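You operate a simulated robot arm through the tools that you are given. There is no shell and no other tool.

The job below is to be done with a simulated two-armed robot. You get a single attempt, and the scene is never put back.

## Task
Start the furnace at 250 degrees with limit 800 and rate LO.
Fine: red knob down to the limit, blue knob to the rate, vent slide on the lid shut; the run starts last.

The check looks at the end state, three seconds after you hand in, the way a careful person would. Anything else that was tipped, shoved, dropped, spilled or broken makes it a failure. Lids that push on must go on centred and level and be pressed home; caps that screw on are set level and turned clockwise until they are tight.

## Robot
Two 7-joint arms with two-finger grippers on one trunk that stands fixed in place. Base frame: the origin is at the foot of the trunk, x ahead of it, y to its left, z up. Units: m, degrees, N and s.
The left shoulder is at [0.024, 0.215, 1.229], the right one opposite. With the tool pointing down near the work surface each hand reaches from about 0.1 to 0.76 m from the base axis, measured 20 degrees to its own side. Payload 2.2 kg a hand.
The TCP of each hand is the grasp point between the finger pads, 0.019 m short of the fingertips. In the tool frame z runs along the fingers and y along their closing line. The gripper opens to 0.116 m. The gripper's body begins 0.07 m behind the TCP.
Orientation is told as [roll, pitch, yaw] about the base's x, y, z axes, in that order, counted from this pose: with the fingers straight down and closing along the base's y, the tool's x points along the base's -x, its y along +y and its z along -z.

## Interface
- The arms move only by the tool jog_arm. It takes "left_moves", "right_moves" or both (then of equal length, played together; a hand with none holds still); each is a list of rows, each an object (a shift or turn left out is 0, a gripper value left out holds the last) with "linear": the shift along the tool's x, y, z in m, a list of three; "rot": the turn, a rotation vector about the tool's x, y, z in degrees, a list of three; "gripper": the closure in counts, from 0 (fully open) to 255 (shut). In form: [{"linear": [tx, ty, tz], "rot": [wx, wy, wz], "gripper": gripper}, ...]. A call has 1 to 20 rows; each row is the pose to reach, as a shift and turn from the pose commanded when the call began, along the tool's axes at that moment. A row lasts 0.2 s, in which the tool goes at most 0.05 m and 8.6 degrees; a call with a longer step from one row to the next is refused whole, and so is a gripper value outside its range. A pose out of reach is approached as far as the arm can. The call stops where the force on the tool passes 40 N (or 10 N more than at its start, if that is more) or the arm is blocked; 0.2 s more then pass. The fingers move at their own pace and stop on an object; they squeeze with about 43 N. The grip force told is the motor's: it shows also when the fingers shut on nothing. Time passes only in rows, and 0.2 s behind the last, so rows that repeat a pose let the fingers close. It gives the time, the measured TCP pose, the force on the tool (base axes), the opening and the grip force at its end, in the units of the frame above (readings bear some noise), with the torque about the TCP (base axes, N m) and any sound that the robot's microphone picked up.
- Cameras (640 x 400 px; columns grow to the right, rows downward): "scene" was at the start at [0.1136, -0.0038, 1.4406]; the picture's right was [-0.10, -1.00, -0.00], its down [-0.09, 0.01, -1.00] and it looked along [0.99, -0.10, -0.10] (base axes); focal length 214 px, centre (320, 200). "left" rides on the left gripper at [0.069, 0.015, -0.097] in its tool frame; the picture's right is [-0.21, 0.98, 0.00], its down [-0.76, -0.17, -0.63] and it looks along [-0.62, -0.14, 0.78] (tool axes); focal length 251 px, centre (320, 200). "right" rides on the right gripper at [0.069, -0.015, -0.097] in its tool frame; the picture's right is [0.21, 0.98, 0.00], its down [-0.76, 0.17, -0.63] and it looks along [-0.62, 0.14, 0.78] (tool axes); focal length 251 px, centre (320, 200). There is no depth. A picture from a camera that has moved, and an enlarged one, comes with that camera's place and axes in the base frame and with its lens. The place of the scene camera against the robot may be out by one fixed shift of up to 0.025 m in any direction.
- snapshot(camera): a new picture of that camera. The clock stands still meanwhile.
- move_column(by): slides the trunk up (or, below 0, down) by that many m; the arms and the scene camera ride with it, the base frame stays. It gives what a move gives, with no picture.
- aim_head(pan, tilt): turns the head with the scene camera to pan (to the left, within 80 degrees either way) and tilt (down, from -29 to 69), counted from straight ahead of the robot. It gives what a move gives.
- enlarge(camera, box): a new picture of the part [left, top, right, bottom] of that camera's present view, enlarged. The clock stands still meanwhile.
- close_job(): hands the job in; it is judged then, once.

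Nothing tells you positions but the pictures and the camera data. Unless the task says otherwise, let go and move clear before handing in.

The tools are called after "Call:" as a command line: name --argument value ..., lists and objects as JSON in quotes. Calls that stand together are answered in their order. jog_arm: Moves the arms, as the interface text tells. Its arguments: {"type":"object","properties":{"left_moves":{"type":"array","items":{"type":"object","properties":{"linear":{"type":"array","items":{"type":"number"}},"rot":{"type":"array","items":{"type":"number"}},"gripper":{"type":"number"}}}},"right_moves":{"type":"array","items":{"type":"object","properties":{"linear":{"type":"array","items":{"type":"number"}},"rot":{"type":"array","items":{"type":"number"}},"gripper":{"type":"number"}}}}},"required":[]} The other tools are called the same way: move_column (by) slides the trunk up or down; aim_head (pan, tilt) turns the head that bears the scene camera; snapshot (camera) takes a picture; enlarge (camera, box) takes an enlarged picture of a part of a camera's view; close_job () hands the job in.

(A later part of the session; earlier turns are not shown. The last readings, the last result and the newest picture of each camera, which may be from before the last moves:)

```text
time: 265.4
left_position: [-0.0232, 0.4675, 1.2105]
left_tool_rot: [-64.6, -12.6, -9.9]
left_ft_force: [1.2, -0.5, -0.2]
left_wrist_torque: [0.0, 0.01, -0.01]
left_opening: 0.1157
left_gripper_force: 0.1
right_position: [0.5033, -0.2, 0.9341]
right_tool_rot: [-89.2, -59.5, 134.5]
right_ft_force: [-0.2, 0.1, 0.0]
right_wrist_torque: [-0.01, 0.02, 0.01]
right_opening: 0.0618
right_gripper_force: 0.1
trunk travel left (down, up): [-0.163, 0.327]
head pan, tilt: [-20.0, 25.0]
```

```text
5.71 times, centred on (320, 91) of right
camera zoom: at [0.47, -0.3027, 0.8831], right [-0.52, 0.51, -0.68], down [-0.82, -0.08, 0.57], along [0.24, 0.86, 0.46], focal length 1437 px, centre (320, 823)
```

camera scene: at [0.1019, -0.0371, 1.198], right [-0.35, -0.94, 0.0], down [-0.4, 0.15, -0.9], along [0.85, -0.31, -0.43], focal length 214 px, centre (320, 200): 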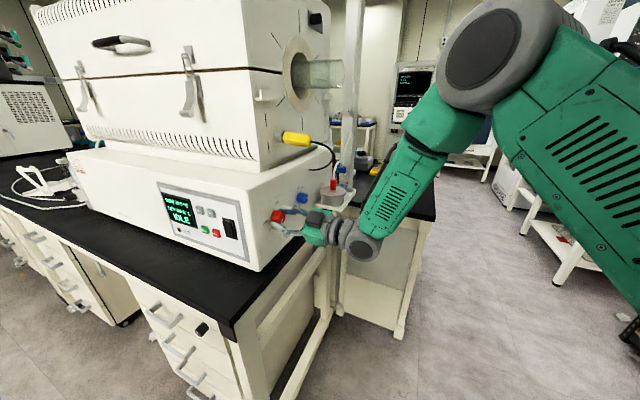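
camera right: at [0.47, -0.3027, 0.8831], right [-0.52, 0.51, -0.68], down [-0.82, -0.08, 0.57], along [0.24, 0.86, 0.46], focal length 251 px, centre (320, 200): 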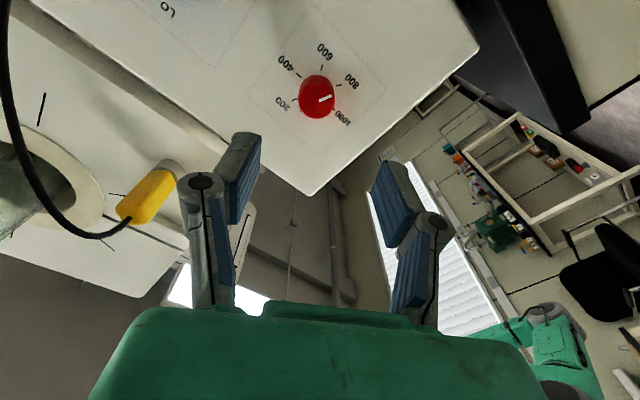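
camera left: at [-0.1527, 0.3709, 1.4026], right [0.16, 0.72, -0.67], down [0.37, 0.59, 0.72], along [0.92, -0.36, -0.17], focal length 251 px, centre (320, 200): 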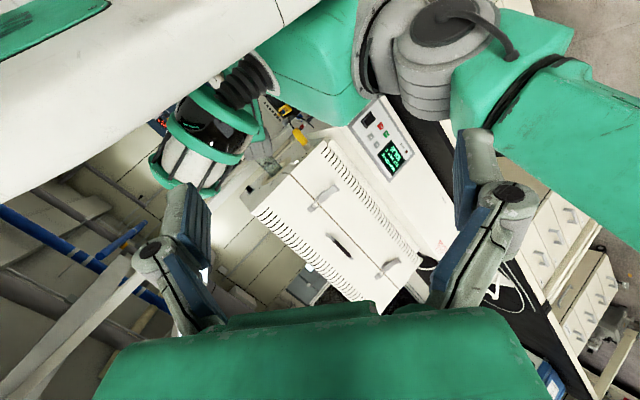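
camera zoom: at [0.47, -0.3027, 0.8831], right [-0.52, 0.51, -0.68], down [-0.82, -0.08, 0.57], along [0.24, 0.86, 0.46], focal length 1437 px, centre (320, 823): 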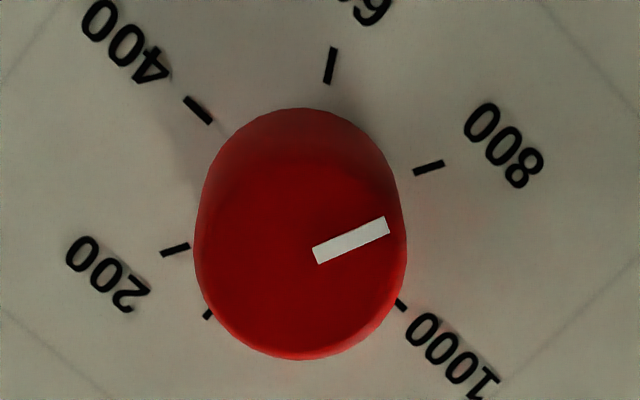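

While gripped, the pointer stood right at 800, but on release a sideways load nudged it about 5° past. The knob axis is about 5 mm to the right of my hand's line, so I'll re-centre, grip again and make a small correction.

Call:
jog_arm --right_moves '[{"linear": [0.0016, -0.0048, 0.02]}, {"linear": [0.0016, -0.0048, 0.045]}, {"linear": [0.0016, -0.0048, 0.07]}, {"linear": [0.0016, -0.0048, 0.095]}, {"linear": [0.0016, -0.0048, 0.112]}, {"linear": [0.0016, -0.0048, 0.12]}, {"linear": [0.0016, -0.0048, 0.12]}]'

Call:
jog_arm --right_moves '[{"gripper": 160}, {"gripper": 185}, {"gripper": 255}, {"gripper": 255}, {"gripper": 255}]'

Call:
enlarge --camera "right" --box '[250, 90, 390, 230]'

```text
time: 267.0
left_position: [-0.0235, 0.4678, 1.2108]
left_tool_rot: [-64.6, -12.6, -9.8]
left_ft_force: [0.5, 0.5, -0.1]
left_wrist_torque: [0.03, -0.01, -0.01]
left_opening: 0.1158
left_gripper_force: 0.0
right_position: [0.5917, -0.1185, 0.9345]
right_tool_rot: [-89.1, -59.4, 134.6]
right_ft_force: [-0.5, 0.7, 0.1]
right_wrist_torque: [0.01, 0.0, 0.01]
right_opening: 0.0615
right_gripper_force: 0.0
trunk travel left (down, up): [-0.163, 0.327]
head pan, tilt: [-20.0, 25.0]
```

```text
time: 268.2
left_position: [-0.0236, 0.4677, 1.2109]
left_tool_rot: [-64.7, -12.5, -9.8]
left_ft_force: [-0.1, -0.5, 0.1]
left_wrist_torque: [-0.02, -0.01, -0.01]
left_opening: 0.1159
left_gripper_force: 0.1
right_position: [0.5906, -0.1182, 0.9341]
right_tool_rot: [-89.0, -59.5, 134.5]
right_ft_force: [-6.1, 4.6, -7.4]
right_wrist_torque: [0.22, -0.26, 0.58]
right_opening: 0.0326
right_gripper_force: 44.8
trunk travel left (down, up): [-0.163, 0.327]
head pan, tilt: [-20.0, 25.0]
```

```text
2.86 times, centred on (320, 160) of right
camera zoom: at [0.5573, -0.2194, 0.8829], right [-0.53, 0.51, -0.68], down [-0.82, -0.08, 0.57], along [0.24, 0.86, 0.46], focal length 718 px, centre (320, 314)
```

zoom: 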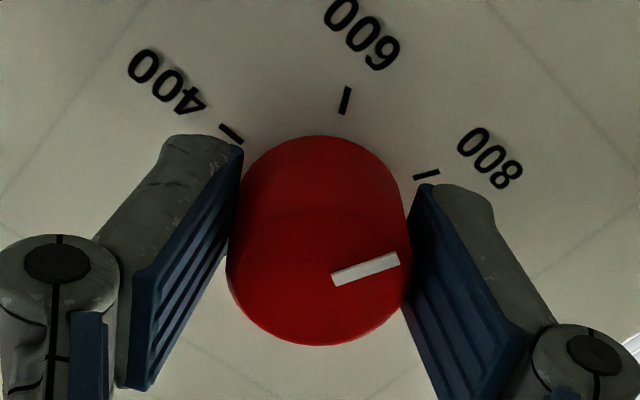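

Gripped again with much less load. The pointer measures about 63° where 800 is at 60°, so I'll turn it back 3.5° and check before releasing.

Call:
jog_arm --right_moves '[{"rot": [0, 0, 1.2]}, {"rot": [0, 0, 2.4]}, {"rot": [0, 0, 3.5]}, {"rot": [0, 0, 3.5]}, {"rot": [0, 0, 3.5]}]'

Call:
enlarge --camera "right" --box '[290, 130, 370, 210]'

```text
time: 269.4
left_position: [-0.0225, 0.4679, 1.2099]
left_tool_rot: [-64.7, -12.6, -9.8]
left_ft_force: [0.5, 0.2, 0.0]
left_wrist_torque: [0.02, -0.01, 0.03]
left_opening: 0.116
left_gripper_force: 0.0
right_position: [0.5908, -0.1179, 0.9342]
right_tool_rot: [-88.6, -62.8, 134.3]
right_ft_force: [-12.8, 10.4, -13.7]
right_wrist_torque: [-0.03, -0.03, 0.59]
right_opening: 0.0324
right_gripper_force: 44.8
trunk travel left (down, up): [-0.163, 0.327]
head pan, tilt: [-20.0, 25.0]
```

```text
5.00 times, centred on (330, 170) of right
camera zoom: at [0.5548, -0.2171, 0.8802], right [-0.55, 0.54, -0.64], down [-0.79, -0.1, 0.61], along [0.26, 0.84, 0.48], focal length 1257 px, centre (270, 350)
```

zoom: 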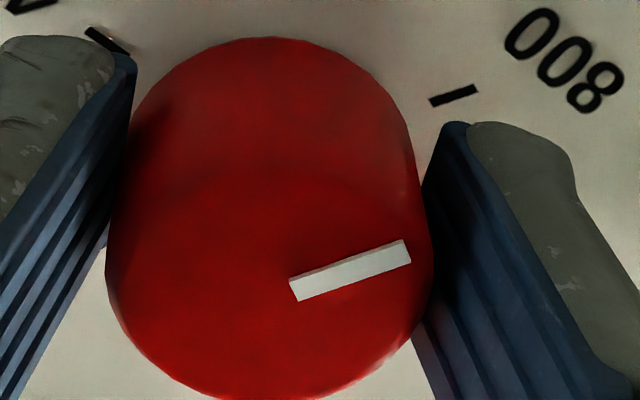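

I'll relax the small side load first, then release and back out for a clear frontal check.

Call:
jog_arm --right_moves '[{"linear": [0.0009, 0.0034, 0]}, {"linear": [0.0009, 0.0034, 0]}, {"linear": [0.0009, 0.0034, 0]}]'

Call:
jog_arm --right_moves '[{"gripper": 210}, {"gripper": 150}, {"gripper": 120}, {"gripper": 120}]'

Call:
jog_arm --right_moves '[{"linear": [0, 0, -0.015]}, {"linear": [0, 0, -0.035]}, {"linear": [0, 0, -0.06]}, {"linear": [0, 0, -0.085]}, {"linear": [0, 0, -0.11]}, {"linear": [0, 0, -0.12]}, {"linear": [0, 0, -0.12]}]'

Call:
enlarge --camera "right" --box '[288, 56, 352, 126]'

```text
time: 270.2
left_position: [-0.0234, 0.4682, 1.2109]
left_tool_rot: [-64.6, -12.6, -9.7]
left_ft_force: [-0.6, 0.2, -0.1]
left_wrist_torque: [0.02, -0.03, 0.01]
left_opening: 0.1159
left_gripper_force: 0.1
right_position: [0.591, -0.1184, 0.9343]
right_tool_rot: [-89.5, -62.9, 134.9]
right_ft_force: [-0.7, 3.6, 4.4]
right_wrist_torque: [-0.54, 0.55, -0.67]
right_opening: 0.0325
right_gripper_force: 44.7
trunk travel left (down, up): [-0.163, 0.327]
head pan, tilt: [-20.0, 25.0]
```

```text
time: 271.2
left_position: [-0.0232, 0.4669, 1.211]
left_tool_rot: [-64.6, -12.7, -9.8]
left_ft_force: [0.4, -0.4, -0.9]
left_wrist_torque: [0.01, 0.03, -0.02]
left_opening: 0.116
left_gripper_force: 0.0
right_position: [0.5896, -0.1167, 0.9323]
right_tool_rot: [-88.9, -62.9, 134.4]
right_ft_force: [0.5, -0.8, -1.0]
right_wrist_torque: [-0.01, 0.02, -0.05]
right_opening: 0.0613
right_gripper_force: 0.1
trunk travel left (down, up): [-0.163, 0.327]
head pan, tilt: [-20.0, 25.0]
```

```text
time: 272.8
left_position: [-0.0224, 0.4665, 1.2102]
left_tool_rot: [-64.7, -12.6, -9.8]
left_ft_force: [0.0, 0.9, -0.3]
left_wrist_torque: [-0.01, 0.02, 0.03]
left_opening: 0.1158
left_gripper_force: 0.1
right_position: [0.505, -0.2016, 0.9337]
right_tool_rot: [-88.9, -62.9, 134.4]
right_ft_force: [1.3, -0.2, -0.3]
right_wrist_torque: [0.0, -0.02, -0.01]
right_opening: 0.0618
right_gripper_force: 0.0
trunk travel left (down, up): [-0.163, 0.327]
head pan, tilt: [-20.0, 25.0]
```

```text
5.71 times, centred on (320, 91) of right
camera zoom: at [0.4689, -0.3013, 0.8799], right [-0.55, 0.54, -0.64], down [-0.79, -0.1, 0.6], along [0.26, 0.84, 0.48], focal length 1437 px, centre (320, 823)
```

zoom: 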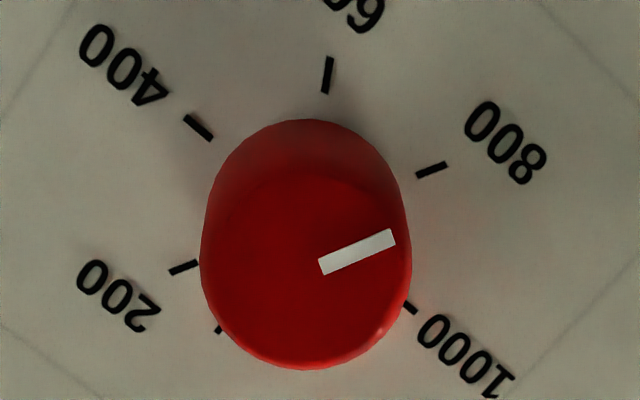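

The red pointer now measures within about 2° of the 800 mark, which is good. Next is the blue knob, about 126 mm to the right: I'll slide across in front of the panel while rolling the hand to +45° for the 90° turn.

Call:
jog_arm --right_moves '[{"linear": [0.0047, -0.0094, 0], "rot": [0, 0, 6]}, {"linear": [0.0094, -0.0188, 0], "rot": [0, 0, 12]}, {"linear": [0.0141, -0.0282, 0], "rot": [0, 0, 18]}, {"linear": [0.0188, -0.0376, 0], "rot": [0, 0, 24]}, {"linear": [0.0235, -0.047, 0], "rot": [0, 0, 30]}, {"linear": [0.0282, -0.0564, 0], "rot": [0, 0, 36]}, {"linear": [0.0328, -0.0658, 0], "rot": [0, 0, 42]}, {"linear": [0.0375, -0.0752, 0], "rot": [0, 0, 48]}, {"linear": [0.0422, -0.0846, 0], "rot": [0, 0, 54]}, {"linear": [0.0469, -0.094, 0], "rot": [0, 0, 60]}, {"linear": [0.0516, -0.1034, 0], "rot": [0, 0, 66]}, {"linear": [0.0563, -0.1128, 0], "rot": [0, 0, 72]}, {"linear": [0.0563, -0.1128, 0], "rot": [0, 0, 72]}, {"linear": [0.0563, -0.1128, 0], "rot": [0, 0, 72]}]'

Call:
snapshot --camera "right"

Call:
snapshot --camera "scene"

```text
time: 275.8
left_position: [-0.0229, 0.4678, 1.2101]
left_tool_rot: [-64.6, -12.6, -9.8]
left_ft_force: [0.9, 0.3, 0.5]
left_wrist_torque: [-0.02, 0.01, 0.01]
left_opening: 0.1159
left_gripper_force: 0.1
right_position: [0.5953, -0.2928, 0.9341]
right_tool_rot: [89.3, -45.0, -44.2]
right_ft_force: [0.6, 0.2, 0.1]
right_wrist_torque: [0.01, -0.02, 0.01]
right_opening: 0.0613
right_gripper_force: 0.2
trunk travel left (down, up): [-0.163, 0.327]
head pan, tilt: [-20.0, 25.0]
```

```text
taken
camera right: at [0.5003, -0.3336, 0.8747], right [-0.6, 0.6, 0.54], down [-0.14, -0.74, 0.66], along [0.79, 0.31, 0.53], focal length 251 px, centre (320, 200)
```

right: 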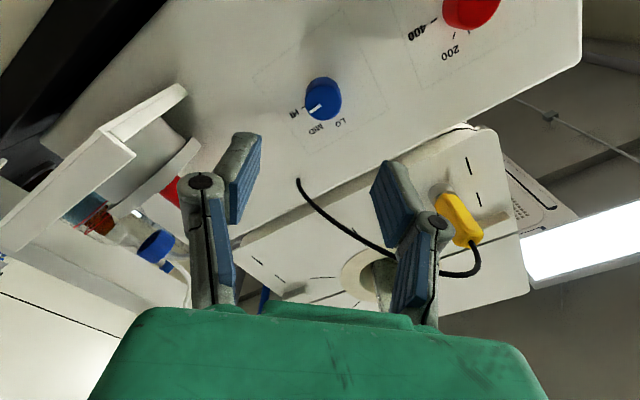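

```text
taken
camera scene: at [0.0983, -0.0339, 1.1985], right [-0.35, -0.94, 0.0], down [-0.4, 0.15, -0.91], along [0.85, -0.32, -0.42], focal length 214 px, centre (320, 200)
```

scene: 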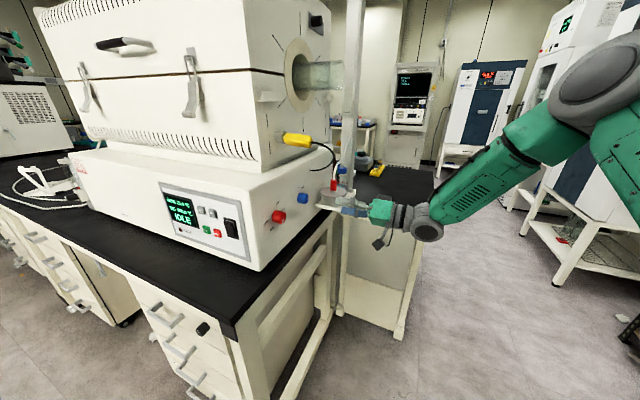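

Steady and in front of the blue knob. I'll enlarge to get its exact offset.

Call:
enlarge --camera "right" --box '[270, 60, 380, 145]'

```text
4.71 times, centred on (325, 102) of right
camera zoom: at [0.5003, -0.3336, 0.8747], right [-0.6, 0.6, 0.54], down [-0.14, -0.74, 0.66], along [0.79, 0.31, 0.53], focal length 1183 px, centre (296, 659)
```

zoom: 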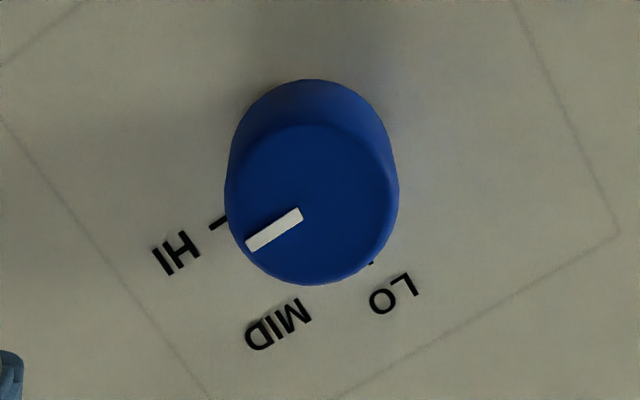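

The blue knob axis is within about 2 mm of my line. I'll advance 12 cm to straddle it.

Call:
jog_arm --right_moves '[{"linear": [0.0004, 0.0012, 0.02]}, {"linear": [0.0008, 0.0024, 0.045]}, {"linear": [0.0008, 0.0024, 0.07]}, {"linear": [0.0008, 0.0024, 0.09]}, {"linear": [0.0008, 0.0024, 0.107]}, {"linear": [0.0008, 0.0024, 0.12]}, {"linear": [0.0008, 0.0024, 0.12]}]'

Call:
snapshot --camera "right"

Call:
enlarge --camera "scene" --box '[240, 130, 400, 250]'

```text
time: 277.4
left_position: [-0.0241, 0.4671, 1.2096]
left_tool_rot: [-64.6, -12.6, -9.8]
left_ft_force: [-0.8, -0.8, 0.0]
left_wrist_torque: [-0.01, 0.0, 0.01]
left_opening: 0.1164
left_gripper_force: 0.1
right_position: [0.6761, -0.2037, 0.9333]
right_tool_rot: [89.3, -45.0, -44.2]
right_ft_force: [-0.1, 0.2, 0.2]
right_wrist_torque: [-0.01, 0.05, -0.03]
right_opening: 0.0614
right_gripper_force: 0.0
trunk travel left (down, up): [-0.163, 0.327]
head pan, tilt: [-20.0, 25.0]
```

```text
taken
camera right: at [0.5811, -0.2449, 0.8757], right [-0.6, 0.6, 0.54], down [-0.14, -0.74, 0.66], along [0.79, 0.31, 0.53], focal length 251 px, centre (320, 200)
```

right: 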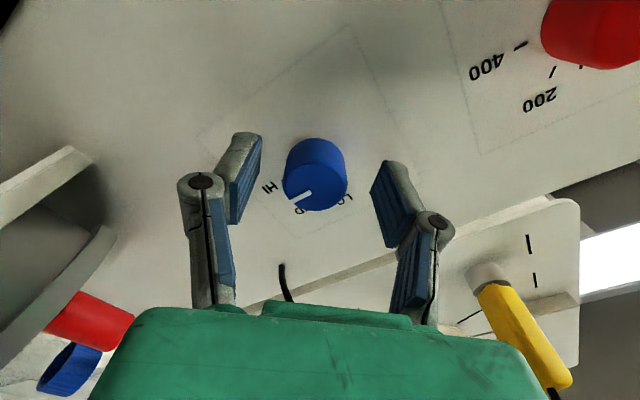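

```text
3.33 times, centred on (320, 190) of scene
camera zoom: at [0.0986, -0.033, 1.1985], right [-0.35, -0.94, 0.0], down [-0.4, 0.15, -0.91], along [0.85, -0.32, -0.42], focal length 715 px, centre (320, 233)
```

zoom: 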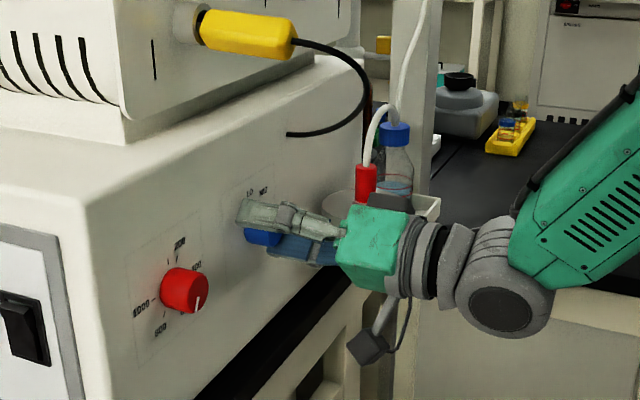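

The blue knob is centred between the pads and the cable is clear above. I'll close on it.

Call:
jog_arm --right_moves '[{"linear": [0.002, -0.002, 0], "gripper": 150}, {"linear": [0.002, -0.002, 0], "gripper": 185}, {"linear": [0.002, -0.002, 0], "gripper": 255}, {"linear": [0.002, -0.002, 0], "gripper": 255}, {"linear": [0.002, -0.002, 0], "gripper": 255}]'

Call:
enlarge --camera "right" --box '[250, 90, 390, 230]'

```text
time: 278.6
left_position: [-0.0228, 0.4657, 1.2109]
left_tool_rot: [-64.6, -12.6, -9.8]
left_ft_force: [0.0, -0.9, 1.6]
left_wrist_torque: [0.02, 0.01, 0.0]
left_opening: 0.1161
left_gripper_force: 0.1
right_position: [0.676, -0.2045, 0.9341]
right_tool_rot: [89.3, -45.1, -44.3]
right_ft_force: [-1.0, 0.8, 1.2]
right_wrist_torque: [0.04, -0.04, 0.01]
right_opening: 0.0326
right_gripper_force: 45.0
trunk travel left (down, up): [-0.163, 0.327]
head pan, tilt: [-20.0, 25.0]
```

```text
2.86 times, centred on (320, 160) of right
camera zoom: at [0.5808, -0.2449, 0.8725], right [-0.6, 0.6, 0.54], down [-0.14, -0.74, 0.66], along [0.79, 0.31, 0.53], focal length 718 px, centre (320, 314)
```

zoom: 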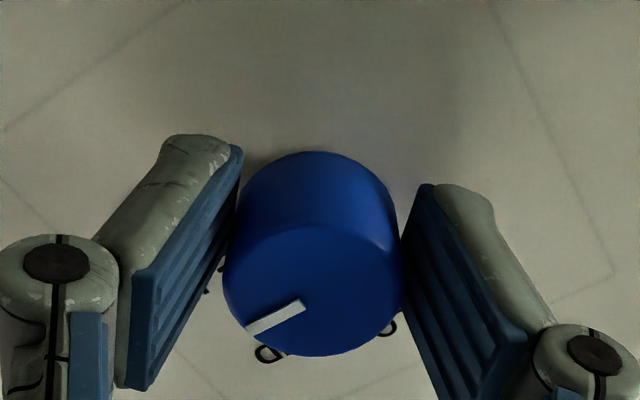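

Gripped with almost no side load. I'll turn the first 45° counter-clockwise and check.

Call:
jog_arm --right_moves '[{"rot": [0, 0, -5]}, {"rot": [0, 0, -10]}, {"rot": [0, 0, -15]}, {"rot": [0, 0, -20]}, {"rot": [0, 0, -25]}, {"rot": [0, 0, -30]}, {"rot": [0, 0, -35]}, {"rot": [0, 0, -40]}, {"rot": [0, 0, -45]}, {"rot": [0, 0, -45]}]'

Call:
snapshot --camera "right"

Call:
enlarge --camera "scene" --box '[240, 130, 400, 250]'

```text
time: 280.8
left_position: [-0.0222, 0.4665, 1.2119]
left_tool_rot: [-64.6, -12.5, -9.9]
left_ft_force: [0.2, -0.6, -0.4]
left_wrist_torque: [0.01, 0.02, -0.02]
left_opening: 0.1158
left_gripper_force: 0.0
right_position: [0.6787, -0.2057, 0.9311]
right_tool_rot: [-5.5, -89.6, 50.7]
right_ft_force: [1.8, -2.9, -7.6]
right_wrist_torque: [-0.66, 0.66, -0.21]
right_opening: 0.0325
right_gripper_force: 45.6
trunk travel left (down, up): [-0.163, 0.327]
head pan, tilt: [-20.0, 25.0]
```

```text
taken
camera right: at [0.6208, -0.2847, 0.8619], right [-0.7, 0.69, -0.22], down [-0.56, -0.33, 0.76], along [0.45, 0.65, 0.61], focal length 251 px, centre (320, 200)
```

right: 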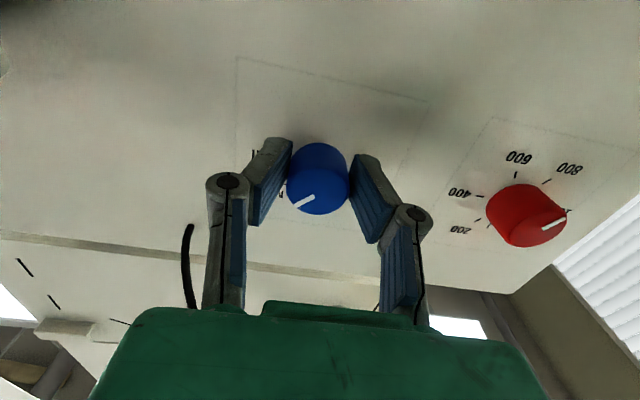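

```text
3.33 times, centred on (320, 190) of scene
camera zoom: at [0.1006, -0.0339, 1.1982], right [-0.35, -0.94, 0.0], down [-0.4, 0.15, -0.9], along [0.85, -0.32, -0.43], focal length 715 px, centre (320, 233)
```

zoom: 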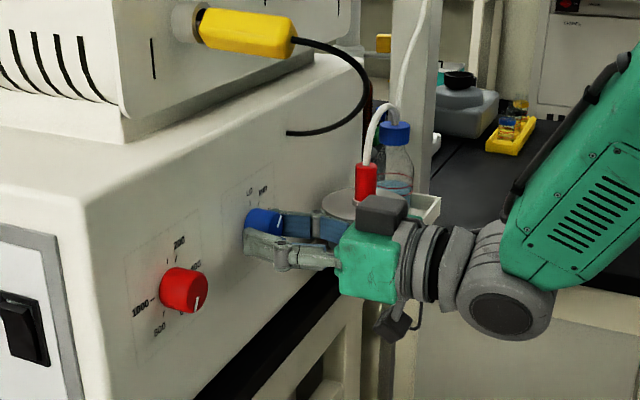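

The blue is halfway. While here, I'll double-check the red pointer from this angle, since it looks oblique.

Call:
enlarge --camera "right" --box '[450, 130, 600, 260]'

Call:
enlarge --camera "right" --box '[250, 110, 390, 230]'

```text
3.08 times, centred on (525, 195) of right
camera zoom: at [0.6208, -0.2847, 0.8619], right [-0.7, 0.69, -0.22], down [-0.56, -0.33, 0.76], along [0.45, 0.65, 0.61], focal length 774 px, centre (-311, 215)
```

zoom: 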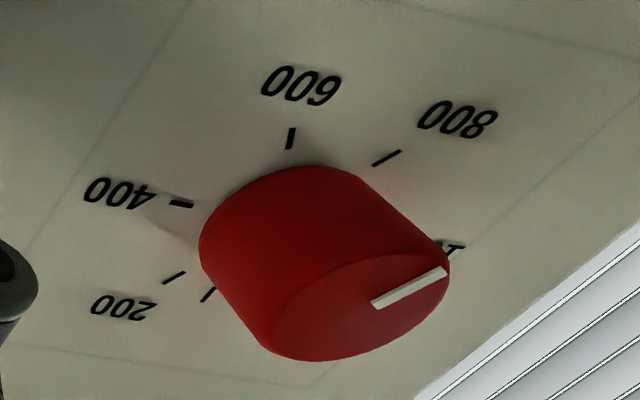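

```text
3.33 times, centred on (320, 170) of right
camera zoom: at [0.6208, -0.2847, 0.8619], right [-0.7, 0.69, -0.22], down [-0.56, -0.33, 0.76], along [0.45, 0.65, 0.61], focal length 838 px, centre (320, 300)
```

zoom: 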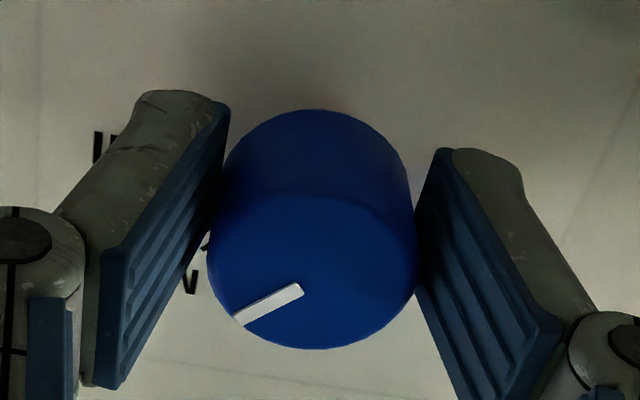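

The red pointer checks out within about 2° of 800 from here too. I'll turn the blue the remaining 45°.

Call:
jog_arm --right_moves '[{"rot": [0, 0, -5]}, {"rot": [0, 0, -10]}, {"rot": [0, 0, -15]}, {"rot": [0, 0, -20]}, {"rot": [0, 0, -25]}, {"rot": [0, 0, -30]}, {"rot": [0, 0, -35]}, {"rot": [0, 0, -40]}, {"rot": [0, 0, -45]}, {"rot": [0, 0, -45]}, {"rot": [0, 0, -45]}]'

Call:
enlarge --camera "right" --box '[250, 90, 390, 230]'

Call:
snapshot --camera "right"

```text
time: 283.2
left_position: [-0.0211, 0.4642, 1.212]
left_tool_rot: [-64.4, -12.5, -10.0]
left_ft_force: [0.3, -0.4, -0.5]
left_wrist_torque: [0.0, 0.0, 0.0]
left_opening: 0.1161
left_gripper_force: 0.0
right_position: [0.6813, -0.2082, 0.9333]
right_tool_rot: [-89.7, -45.2, 134.9]
right_ft_force: [26.3, -17.1, 8.3]
right_wrist_torque: [-0.14, 0.28, -0.45]
right_opening: 0.0325
right_gripper_force: 45.3
trunk travel left (down, up): [-0.163, 0.327]
head pan, tilt: [-20.0, 25.0]
```

```text
2.86 times, centred on (320, 160) of right
camera zoom: at [0.6546, -0.3176, 0.8935], right [-0.38, 0.38, -0.84], down [-0.91, 0.01, 0.42], along [0.17, 0.93, 0.34], focal length 718 px, centre (320, 314)
```

zoom: 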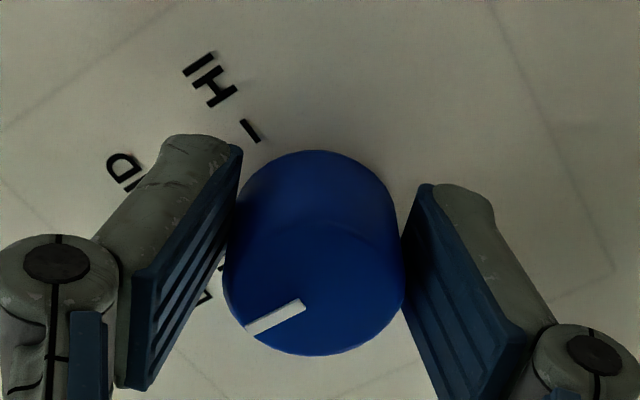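

```text
taken
camera right: at [0.6546, -0.3176, 0.8935], right [-0.38, 0.38, -0.84], down [-0.91, 0.01, 0.42], along [0.17, 0.93, 0.34], focal length 251 px, centre (320, 200)
```

right: 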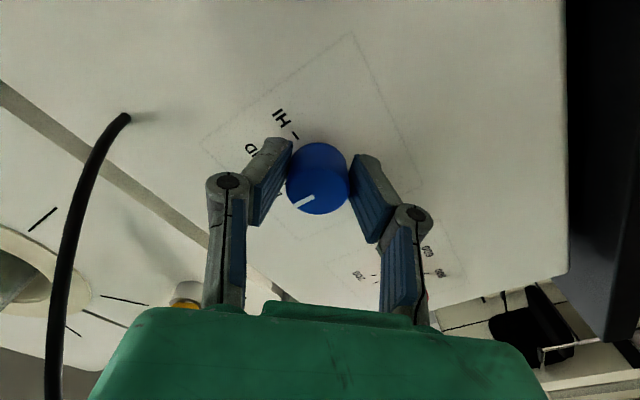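

The turn is done; some side load built up. I'll ease the hand about 4 mm with the load before letting go, so the knob isn't kicked.

Call:
jog_arm --right_moves '[{"linear": [0.0012, -0.002, 0]}, {"linear": [0.0023, -0.0041, 0]}, {"linear": [0.0023, -0.0041, 0]}, {"linear": [0.0023, -0.0041, 0]}]'

```text
time: 284.2
left_position: [-0.0228, 0.4657, 1.212]
left_tool_rot: [-64.6, -12.6, -9.7]
left_ft_force: [0.4, 0.2, 0.4]
left_wrist_torque: [-0.01, 0.02, 0.03]
left_opening: 0.1157
left_gripper_force: 0.0
right_position: [0.6805, -0.2088, 0.931]
right_tool_rot: [-89.4, -45.0, 135.0]
right_ft_force: [1.6, -10.4, 2.6]
right_wrist_torque: [0.47, -0.38, 0.2]
right_opening: 0.0325
right_gripper_force: 45.4
trunk travel left (down, up): [-0.163, 0.327]
head pan, tilt: [-20.0, 25.0]
```

The load has dropped to about 10 N. I'll release gently, back out and read the blue pointer.

Call:
jog_arm --right_moves '[{"gripper": 210}, {"gripper": 160}, {"gripper": 120}, {"gripper": 120}]'

Call:
jog_arm --right_moves '[{"linear": [0, 0, -0.015]}, {"linear": [0, 0, -0.035]}, {"linear": [0, 0, -0.06]}, {"linear": [0, 0, -0.085]}, {"linear": [0, 0, -0.11]}, {"linear": [0, 0, -0.12]}, {"linear": [0, 0, -0.12]}]'

Call:
snapshot --camera "right"

Call:
enlarge --camera "right" --box '[280, 56, 350, 126]'

```text
time: 285.2
left_position: [-0.0238, 0.4655, 1.2124]
left_tool_rot: [-64.5, -12.6, -9.8]
left_ft_force: [-0.6, 0.6, -0.4]
left_wrist_torque: [0.01, 0.02, 0.02]
left_opening: 0.116
left_gripper_force: 0.0
right_position: [0.681, -0.2092, 0.9322]
right_tool_rot: [-89.5, -45.0, 134.8]
right_ft_force: [-0.2, 0.2, 1.0]
right_wrist_torque: [0.02, 0.01, -0.03]
right_opening: 0.0615
right_gripper_force: 0.1
trunk travel left (down, up): [-0.163, 0.327]
head pan, tilt: [-20.0, 25.0]
```

```text
time: 286.8
left_position: [-0.0237, 0.4676, 1.2103]
left_tool_rot: [-64.6, -12.7, -9.8]
left_ft_force: [0.0, -0.1, 0.1]
left_wrist_torque: [-0.02, 0.02, -0.01]
left_opening: 0.1159
left_gripper_force: 0.0
right_position: [0.594, -0.2949, 0.934]
right_tool_rot: [-89.4, -44.9, 134.9]
right_ft_force: [0.2, 0.3, -0.1]
right_wrist_torque: [0.02, 0.0, 0.05]
right_opening: 0.0618
right_gripper_force: 0.1
trunk travel left (down, up): [-0.163, 0.327]
head pan, tilt: [-20.0, 25.0]
```

```text
taken
camera right: at [0.57, -0.4033, 0.8956], right [-0.39, 0.37, -0.84], down [-0.91, 0.01, 0.42], along [0.17, 0.93, 0.33], focal length 251 px, centre (320, 200)
```

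right: 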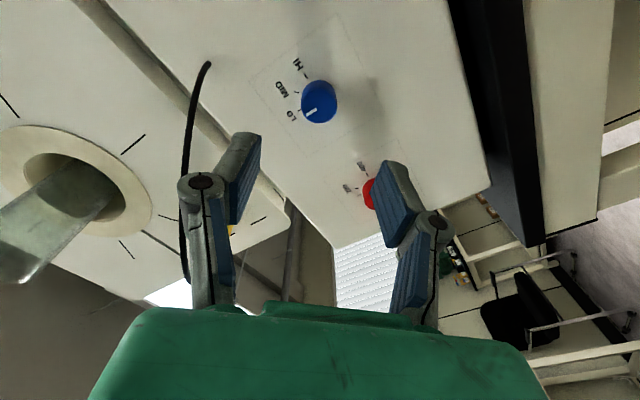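

```text
5.71 times, centred on (315, 91) of right
camera zoom: at [0.57, -0.4033, 0.8956], right [-0.39, 0.37, -0.84], down [-0.91, 0.01, 0.42], along [0.17, 0.93, 0.33], focal length 1437 px, centre (349, 823)
```

zoom: 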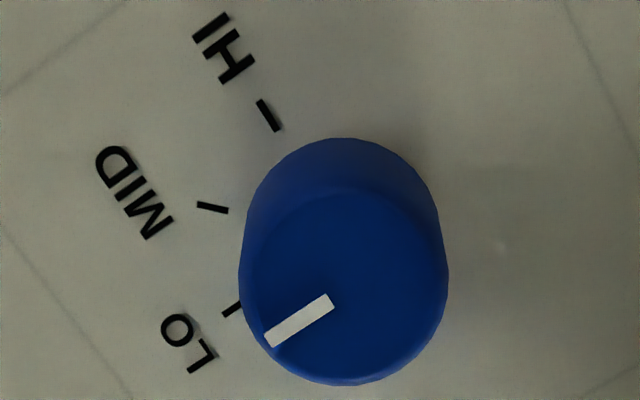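

The blue pointer sits right on LO. Both knobs are set, so I'll back the right hand further away from the panel before using the left hand on the buttons.

Call:
jog_arm --right_moves '[{"linear": [0, 0, -0.02]}, {"linear": [0, 0, -0.04]}, {"linear": [0, 0, -0.06]}, {"linear": [0, 0, -0.08]}, {"linear": [0, 0, -0.1]}, {"linear": [0, 0, -0.12]}, {"linear": [0, 0, -0.13]}, {"linear": [0, 0, -0.13]}]'

Call:
aim_head --pan 0 --tilt 25

Call:
snapshot --camera "scene"

Call:
snapshot --camera "left"

```text
time: 288.6
left_position: [-0.0241, 0.4671, 1.2101]
left_tool_rot: [-64.6, -12.6, -9.7]
left_ft_force: [0.4, 0.1, -0.6]
left_wrist_torque: [0.0, 0.0, 0.02]
left_opening: 0.1158
left_gripper_force: 0.0
right_position: [0.5053, -0.3873, 0.9356]
right_tool_rot: [-89.4, -44.9, 134.9]
right_ft_force: [-0.4, 0.5, 0.1]
right_wrist_torque: [-0.02, 0.02, 0.03]
right_opening: 0.0614
right_gripper_force: 0.0
trunk travel left (down, up): [-0.163, 0.327]
head pan, tilt: [-20.0, 25.0]
```

```text
time: 289.4
left_position: [-0.0216, 0.4664, 1.2112]
left_tool_rot: [-64.6, -12.6, -9.8]
left_ft_force: [0.0, -0.3, -0.8]
left_wrist_torque: [0.03, -0.02, 0.02]
left_opening: 0.116
left_gripper_force: 0.1
right_position: [0.5047, -0.3851, 0.9372]
right_tool_rot: [-89.3, -44.9, 134.9]
right_ft_force: [0.2, -0.4, 0.1]
right_wrist_torque: [0.02, 0.02, -0.01]
right_opening: 0.0616
right_gripper_force: 0.1
trunk travel left (down, up): [-0.163, 0.327]
head pan, tilt: [0.0, 25.0]
```

```text
taken
camera scene: at [0.1037, -0.0025, 1.1985], right [-0.01, -1.0, 0.0], down [-0.42, 0.0, -0.91], along [0.91, -0.01, -0.42], focal length 214 px, centre (320, 200)
```

scene: 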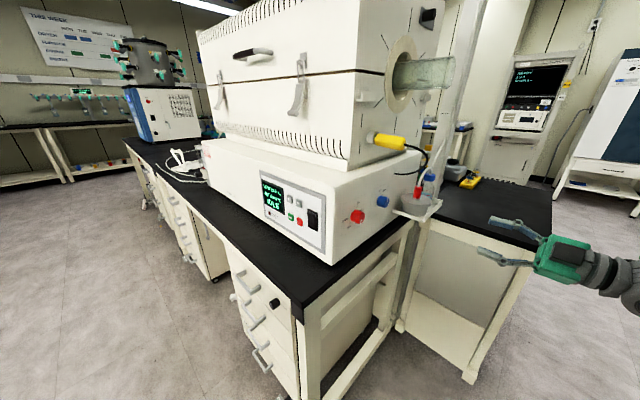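

```text
taken
camera left: at [-0.0795, 0.5708, 1.2219], right [0.47, 0.34, -0.81], down [0.72, 0.38, 0.58], along [0.51, -0.86, -0.07], focal length 251 px, centre (320, 200)
```

left: 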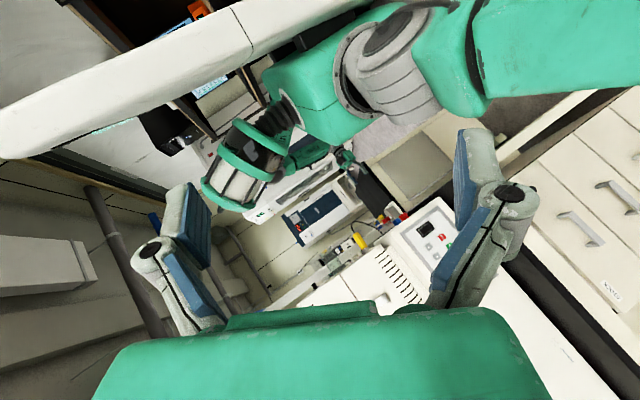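

Everything is steady. Now the left hand: it's beside the body pointing inward, so first I'll bring it slowly forward at its own side.

Call:
jog_arm --left_moves '[{"linear": [-0.024, 0.0017, -0.0013]}, {"linear": [-0.048, 0.0034, -0.0026]}, {"linear": [-0.072, 0.005, -0.0039]}, {"linear": [-0.096, 0.0067, -0.0051]}, {"linear": [-0.12, 0.0084, -0.0064]}, {"linear": [-0.144, 0.0101, -0.0077]}, {"linear": [-0.168, 0.0118, -0.009]}, {"linear": [-0.192, 0.0134, -0.0103]}, {"linear": [-0.216, 0.0151, -0.0116]}, {"linear": [-0.24, 0.0168, -0.0129]}, {"linear": [-0.264, 0.0185, -0.0141]}, {"linear": [-0.288, 0.0201, -0.0154]}, {"linear": [-0.312, 0.0218, -0.0167]}, {"linear": [-0.335, 0.0235, -0.018]}, {"linear": [-0.335, 0.0235, -0.018]}]'

Call:
aim_head --pan 0 --tilt 25

Call:
snapshot --camera "scene"

```text
time: 292.6
left_position: [0.3055, 0.4367, 1.2701]
left_tool_rot: [-64.6, -12.6, -9.7]
left_ft_force: [0.1, 0.5, -0.1]
left_wrist_torque: [0.04, -0.03, 0.0]
left_opening: 0.1161
left_gripper_force: 0.0
right_position: [0.5039, -0.3857, 0.9356]
right_tool_rot: [-89.5, -44.9, 134.9]
right_ft_force: [-0.1, 0.3, -0.1]
right_wrist_torque: [0.0, -0.02, 0.01]
right_opening: 0.0613
right_gripper_force: 0.1
trunk travel left (down, up): [-0.163, 0.327]
head pan, tilt: [0.0, 25.0]
```

```text
time: 293.2
left_position: [0.3052, 0.4365, 1.2697]
left_tool_rot: [-64.6, -12.6, -9.8]
left_ft_force: [-0.8, -0.2, 0.1]
left_wrist_torque: [0.01, 0.0, 0.03]
left_opening: 0.1159
left_gripper_force: 0.0
right_position: [0.505, -0.3852, 0.9357]
right_tool_rot: [-89.3, -44.9, 134.9]
right_ft_force: [0.1, -0.4, 0.1]
right_wrist_torque: [0.0, 0.02, 0.0]
right_opening: 0.0613
right_gripper_force: 0.1
trunk travel left (down, up): [-0.163, 0.327]
head pan, tilt: [0.0, 25.0]
```

```text
taken
camera scene: at [0.1051, -0.0026, 1.1983], right [-0.01, -1.0, 0.0], down [-0.43, 0.0, -0.91], along [0.91, -0.01, -0.43], focal length 214 px, centre (320, 200)
```

scene: 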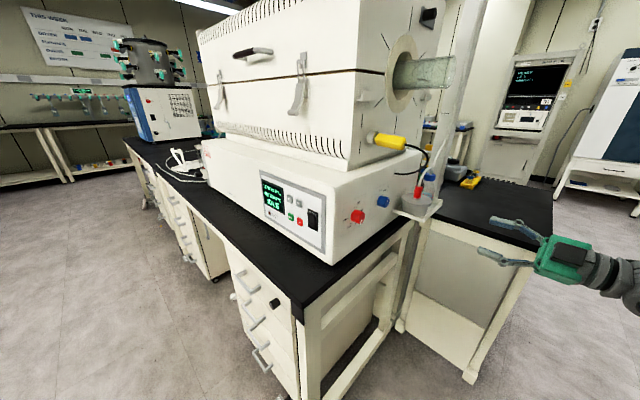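

Steady. The left hand now only needs a turn about the vertical to face the front panel. I'll yaw it 49° slowly.

Call:
jog_arm --left_moves '[{"rot": [-1.07, -4.32, -2.05]}, {"rot": [-2.14, -8.64, -4.1]}, {"rot": [-3.2, -13, -6.15]}, {"rot": [-4.3, -17.3, -8.2]}, {"rot": [-5.3, -21.6, -10.3]}, {"rot": [-6.4, -25.9, -12.3]}, {"rot": [-7.5, -30.2, -14.4]}, {"rot": [-8.6, -34.6, -16.4]}, {"rot": [-9.6, -38.9, -18.5]}, {"rot": [-10.7, -43.2, -20.5]}, {"rot": [-10.7, -43.2, -20.5]}]'

Call:
snapshot --camera "left"

Call:
snapshot --camera "scene"

```text
time: 295.6
left_position: [0.3058, 0.4367, 1.2711]
left_tool_rot: [-64.7, -12.6, 39.2]
left_ft_force: [-0.4, -0.4, -0.5]
left_wrist_torque: [0.05, 0.01, -0.01]
left_opening: 0.116
left_gripper_force: 0.0
right_position: [0.5052, -0.3869, 0.9361]
right_tool_rot: [-89.3, -45.0, 134.9]
right_ft_force: [0.1, 0.7, -0.2]
right_wrist_torque: [-0.01, 0.01, -0.01]
right_opening: 0.061
right_gripper_force: 0.1
trunk travel left (down, up): [-0.163, 0.327]
head pan, tilt: [0.0, 25.0]
```

```text
taken
camera left: at [0.1898, 0.4614, 1.2819], right [0.05, 0.58, -0.81], down [0.18, 0.8, 0.58], along [0.98, -0.18, -0.07], focal length 251 px, centre (320, 200)
```

left: 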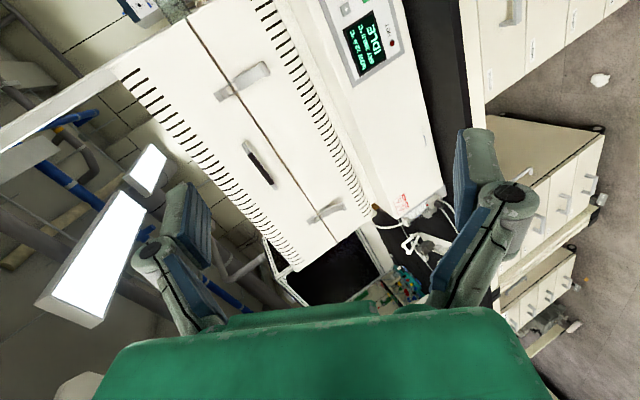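

```text
taken
camera scene: at [0.1046, -0.0027, 1.1983], right [-0.01, -1.0, 0.0], down [-0.43, 0.0, -0.91], along [0.91, -0.01, -0.43], focal length 214 px, centre (320, 200)
```

scene: 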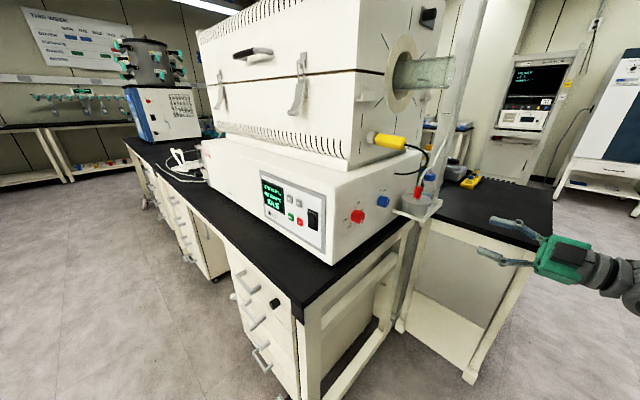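

The left hand now points at the front panel, angled 25° down. I'll bring it slowly to about 12 cm in front of the buttons with the gripper closing to a single tip.

Call:
jog_arm --left_moves '[{"linear": [0.0034, 0.005, 0.0231], "gripper": 100}, {"linear": [0.0068, 0.01, 0.0461], "gripper": 200}, {"linear": [0.0102, 0.015, 0.0692], "gripper": 255}, {"linear": [0.0135, 0.0199, 0.0923]}, {"linear": [0.0169, 0.0249, 0.1154]}, {"linear": [0.0203, 0.0299, 0.1384]}, {"linear": [0.0237, 0.0349, 0.1615]}, {"linear": [0.0271, 0.0399, 0.1846]}, {"linear": [0.0305, 0.0449, 0.2076]}, {"linear": [0.0339, 0.0499, 0.2307]}, {"linear": [0.0372, 0.0548, 0.2538]}, {"linear": [0.0406, 0.0598, 0.2768]}, {"linear": [0.044, 0.0648, 0.2999]}, {"linear": [0.0474, 0.0698, 0.323]}, {"linear": [0.0508, 0.0748, 0.346]}, {"linear": [0.0542, 0.0798, 0.3691]}, {"linear": [0.0575, 0.0847, 0.3922]}, {"linear": [0.0609, 0.0897, 0.4153]}, {"linear": [0.0643, 0.0947, 0.4383]}, {"linear": [0.0677, 0.0997, 0.4614]}]'

Call:
aim_head --pan 0 --tilt 25

Call:
snapshot --camera "left"

Call:
snapshot --camera "scene"

```text
time: 299.8
left_position: [0.5415, 0.1428, 0.9741]
left_tool_rot: [-64.4, -12.6, 39.1]
left_ft_force: [0.0, -0.3, 0.3]
left_wrist_torque: [0.03, 0.03, -0.01]
left_opening: 0.0
left_gripper_force: 29.0
right_position: [0.5053, -0.3879, 0.9339]
right_tool_rot: [-89.4, -45.1, 134.9]
right_ft_force: [-0.1, -0.2, 0.7]
right_wrist_torque: [-0.01, -0.02, -0.02]
right_opening: 0.0615
right_gripper_force: 0.0
trunk travel left (down, up): [-0.163, 0.327]
head pan, tilt: [0.0, 25.0]
```

```text
time: 300.4
left_position: [0.54, 0.1434, 0.9753]
left_tool_rot: [-64.6, -12.7, 39.3]
left_ft_force: [-0.1, -0.1, 0.9]
left_wrist_torque: [0.01, -0.01, 0.01]
left_opening: 0.0
left_gripper_force: 28.4
right_position: [0.5046, -0.3882, 0.9348]
right_tool_rot: [-89.5, -44.9, 135.0]
right_ft_force: [-0.4, -0.9, 0.5]
right_wrist_torque: [0.02, 0.0, 0.0]
right_opening: 0.0614
right_gripper_force: 0.1
trunk travel left (down, up): [-0.163, 0.327]
head pan, tilt: [0.0, 25.0]
```

```text
taken
camera left: at [0.4241, 0.1683, 0.9864], right [0.05, 0.58, -0.81], down [0.19, 0.79, 0.58], along [0.98, -0.18, -0.07], focal length 251 px, centre (320, 200)
```

left: 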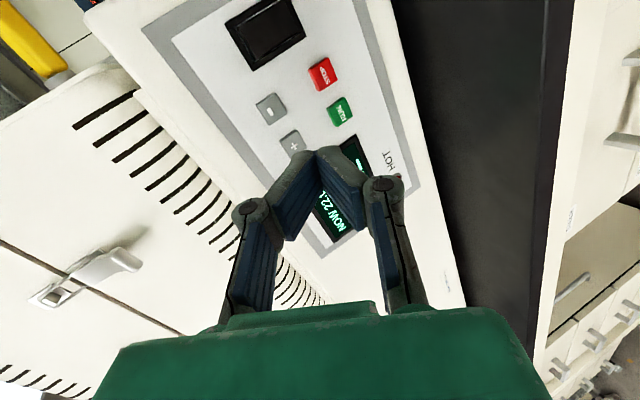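

```text
taken
camera scene: at [0.1058, -0.005, 1.1982], right [-0.01, -1.0, 0.0], down [-0.43, 0.0, -0.9], along [0.9, -0.01, -0.43], focal length 214 px, centre (320, 200)
```

scene: 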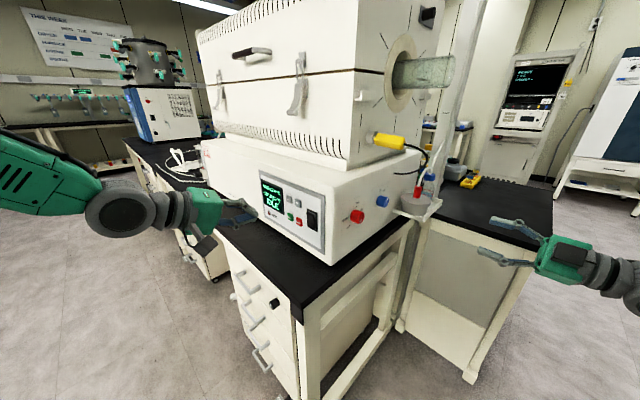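

The panel buttons are clearly visible past the closed fingertips. I'll enlarge to measure the button positions.

Call:
enlarge --camera "left" --box '[220, 40, 400, 180]'

Call:
enlarge --camera "scene" --box '[220, 150, 380, 260]'

```text
2.86 times, centred on (310, 110) of left
camera zoom: at [0.4241, 0.1683, 0.9864], right [0.05, 0.58, -0.81], down [0.19, 0.79, 0.58], along [0.98, -0.18, -0.07], focal length 718 px, centre (349, 457)
```

zoom: 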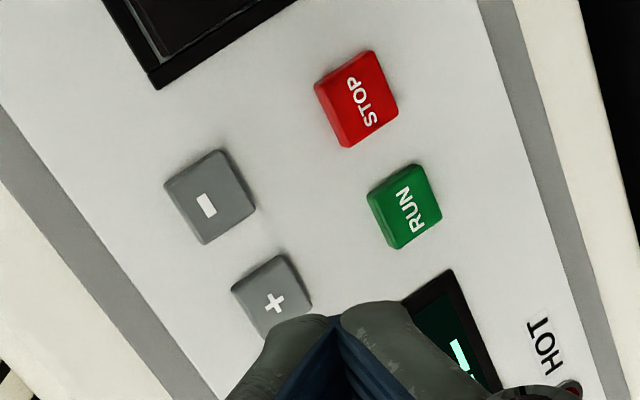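

```text
3.64 times, centred on (300, 205) of scene
camera zoom: at [0.1058, -0.005, 1.1982], right [-0.01, -1.0, 0.0], down [-0.43, 0.0, -0.9], along [0.9, -0.01, -0.43], focal length 780 px, centre (393, 182)
```

zoom: 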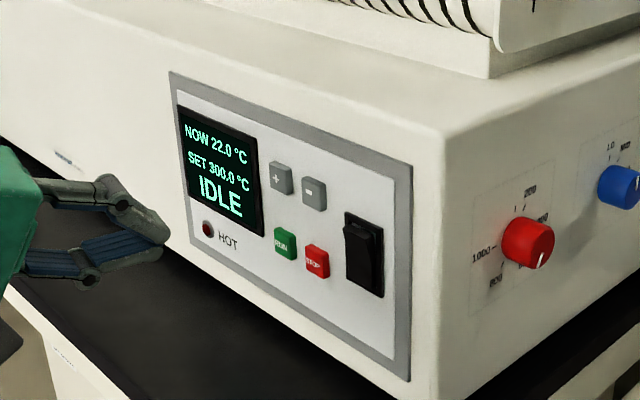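

From this view the buttons come out near n 0.473 for "-" and z 0.96, with the panel face about 14 cm ahead. I'll move to roughly 3 cm in front of "-", aligned with it, and look again.

Call:
jog_arm --left_moves '[{"linear": [0.0006, -0.0048, 0.0175]}, {"linear": [0.0012, -0.0097, 0.035]}, {"linear": [0.0018, -0.0145, 0.0525]}, {"linear": [0.0024, -0.0194, 0.07]}, {"linear": [0.003, -0.0242, 0.0875]}, {"linear": [0.003, -0.0242, 0.0875]}, {"linear": [0.003, -0.0242, 0.0875]}]'

Call:
snapshot --camera "left"

Call:
enlarge --camera "left" --box '[210, 50, 410, 210]'

Call:
enlarge --camera "scene" --box '[220, 150, 380, 260]'

```text
time: 302.0
left_position: [0.5963, 0.0741, 0.9594]
left_tool_rot: [-64.5, -12.7, 39.0]
left_ft_force: [-0.3, -0.2, -0.1]
left_wrist_torque: [0.0, 0.0, 0.0]
left_opening: 0.0
left_gripper_force: 28.3
right_position: [0.5055, -0.3858, 0.9352]
right_tool_rot: [-89.4, -45.0, 134.9]
right_ft_force: [0.0, 0.0, -1.0]
right_wrist_torque: [0.02, -0.02, -0.02]
right_opening: 0.0613
right_gripper_force: 0.0
trunk travel left (down, up): [-0.163, 0.327]
head pan, tilt: [0.0, 25.0]
```

```text
taken
camera left: at [0.4801, 0.0992, 0.9702], right [0.05, 0.58, -0.81], down [0.19, 0.79, 0.58], along [0.98, -0.18, -0.07], focal length 251 px, centre (320, 200)
```

left: 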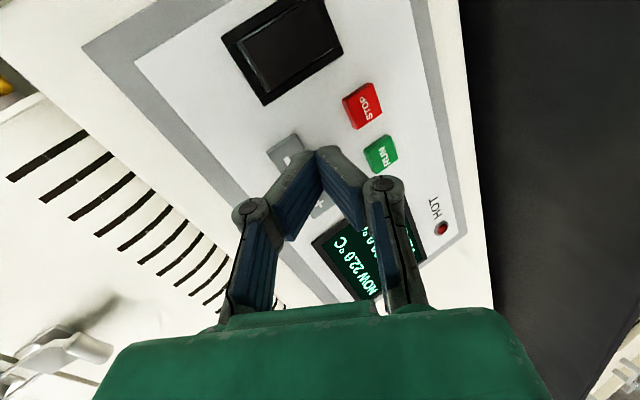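

```text
2.50 times, centred on (310, 130) of left
camera zoom: at [0.4801, 0.0992, 0.9702], right [0.05, 0.58, -0.81], down [0.19, 0.79, 0.58], along [0.98, -0.18, -0.07], focal length 629 px, centre (345, 375)
```

zoom: 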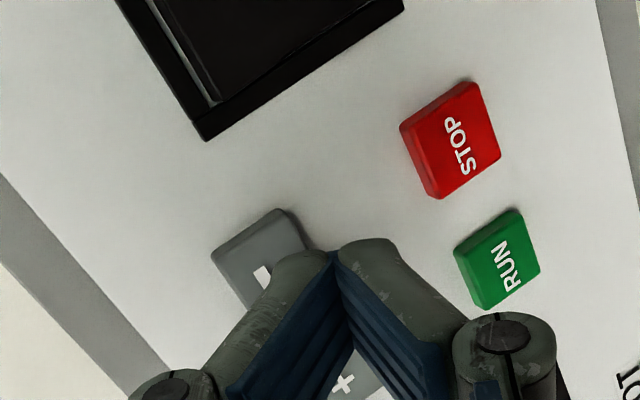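

```text
3.64 times, centred on (300, 205) of scene
camera zoom: at [0.1066, -0.0056, 1.1981], right [-0.01, -1.0, 0.0], down [-0.43, 0.0, -0.9], along [0.9, -0.01, -0.43], focal length 780 px, centre (393, 182)
```

zoom: 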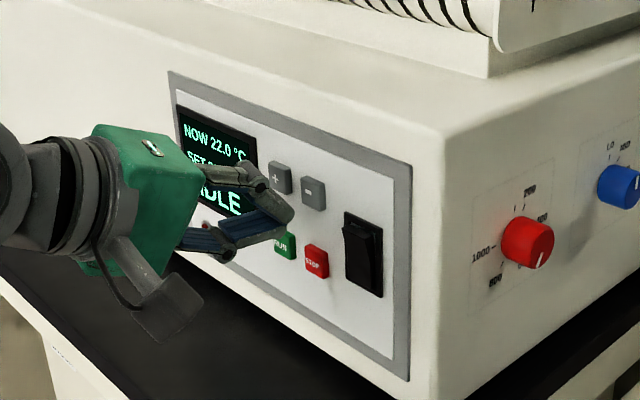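

The "-" button works out at n 0.472, z 0.962, face about 2 cm ahead of the fingertip, and I'm aligned with it. I'll press in gently and draw back.

Call:
jog_arm --left_moves '[{"linear": [-0.0012, -0.0049, 0.0109]}, {"linear": [-0.0018, -0.0073, 0.0163]}, {"linear": [-0.002, -0.0081, 0.0181]}, {"linear": [-0.0022, -0.009, 0.02]}, {"linear": [-0.0024, -0.0098, 0.0218]}]'

Call:
enlarge --camera "scene" --box '[220, 150, 380, 260]'

Call:
enlarge --camera "left" --box '[210, 50, 410, 210]'

```text
time: 303.2
left_position: [0.6132, 0.0574, 0.9589]
left_tool_rot: [-64.5, -12.5, 39.2]
left_ft_force: [-2.7, 2.1, -0.9]
left_wrist_torque: [-0.01, 0.0, 0.02]
left_opening: 0.0
left_gripper_force: 28.3
right_position: [0.5048, -0.3878, 0.9352]
right_tool_rot: [-89.5, -44.9, 135.1]
right_ft_force: [-0.5, -0.1, 0.4]
right_wrist_torque: [-0.01, -0.01, 0.0]
right_opening: 0.0614
right_gripper_force: 0.2
trunk travel left (down, up): [-0.163, 0.327]
head pan, tilt: [0.0, 25.0]
heard: click
```

```text
3.64 times, centred on (300, 205) of scene
camera zoom: at [0.1062, -0.0051, 1.1982], right [-0.01, -1.0, 0.0], down [-0.43, 0.0, -0.9], along [0.9, -0.01, -0.43], focal length 780 px, centre (393, 182)
```

zoom: 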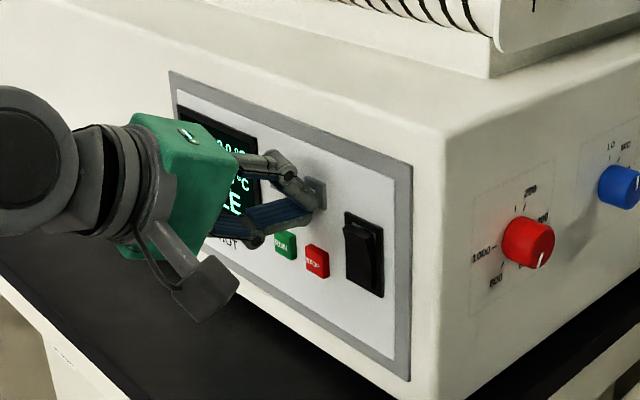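

```text
2.50 times, centred on (310, 130) of left
camera zoom: at [0.4975, 0.0836, 0.9705], right [0.05, 0.58, -0.81], down [0.19, 0.79, 0.58], along [0.98, -0.18, -0.07], focal length 629 px, centre (345, 375)
```

zoom: 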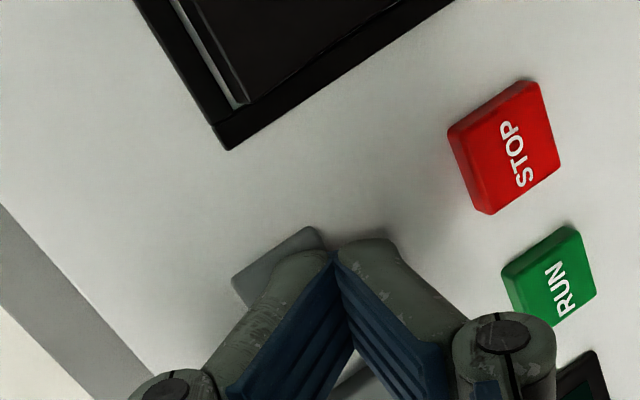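

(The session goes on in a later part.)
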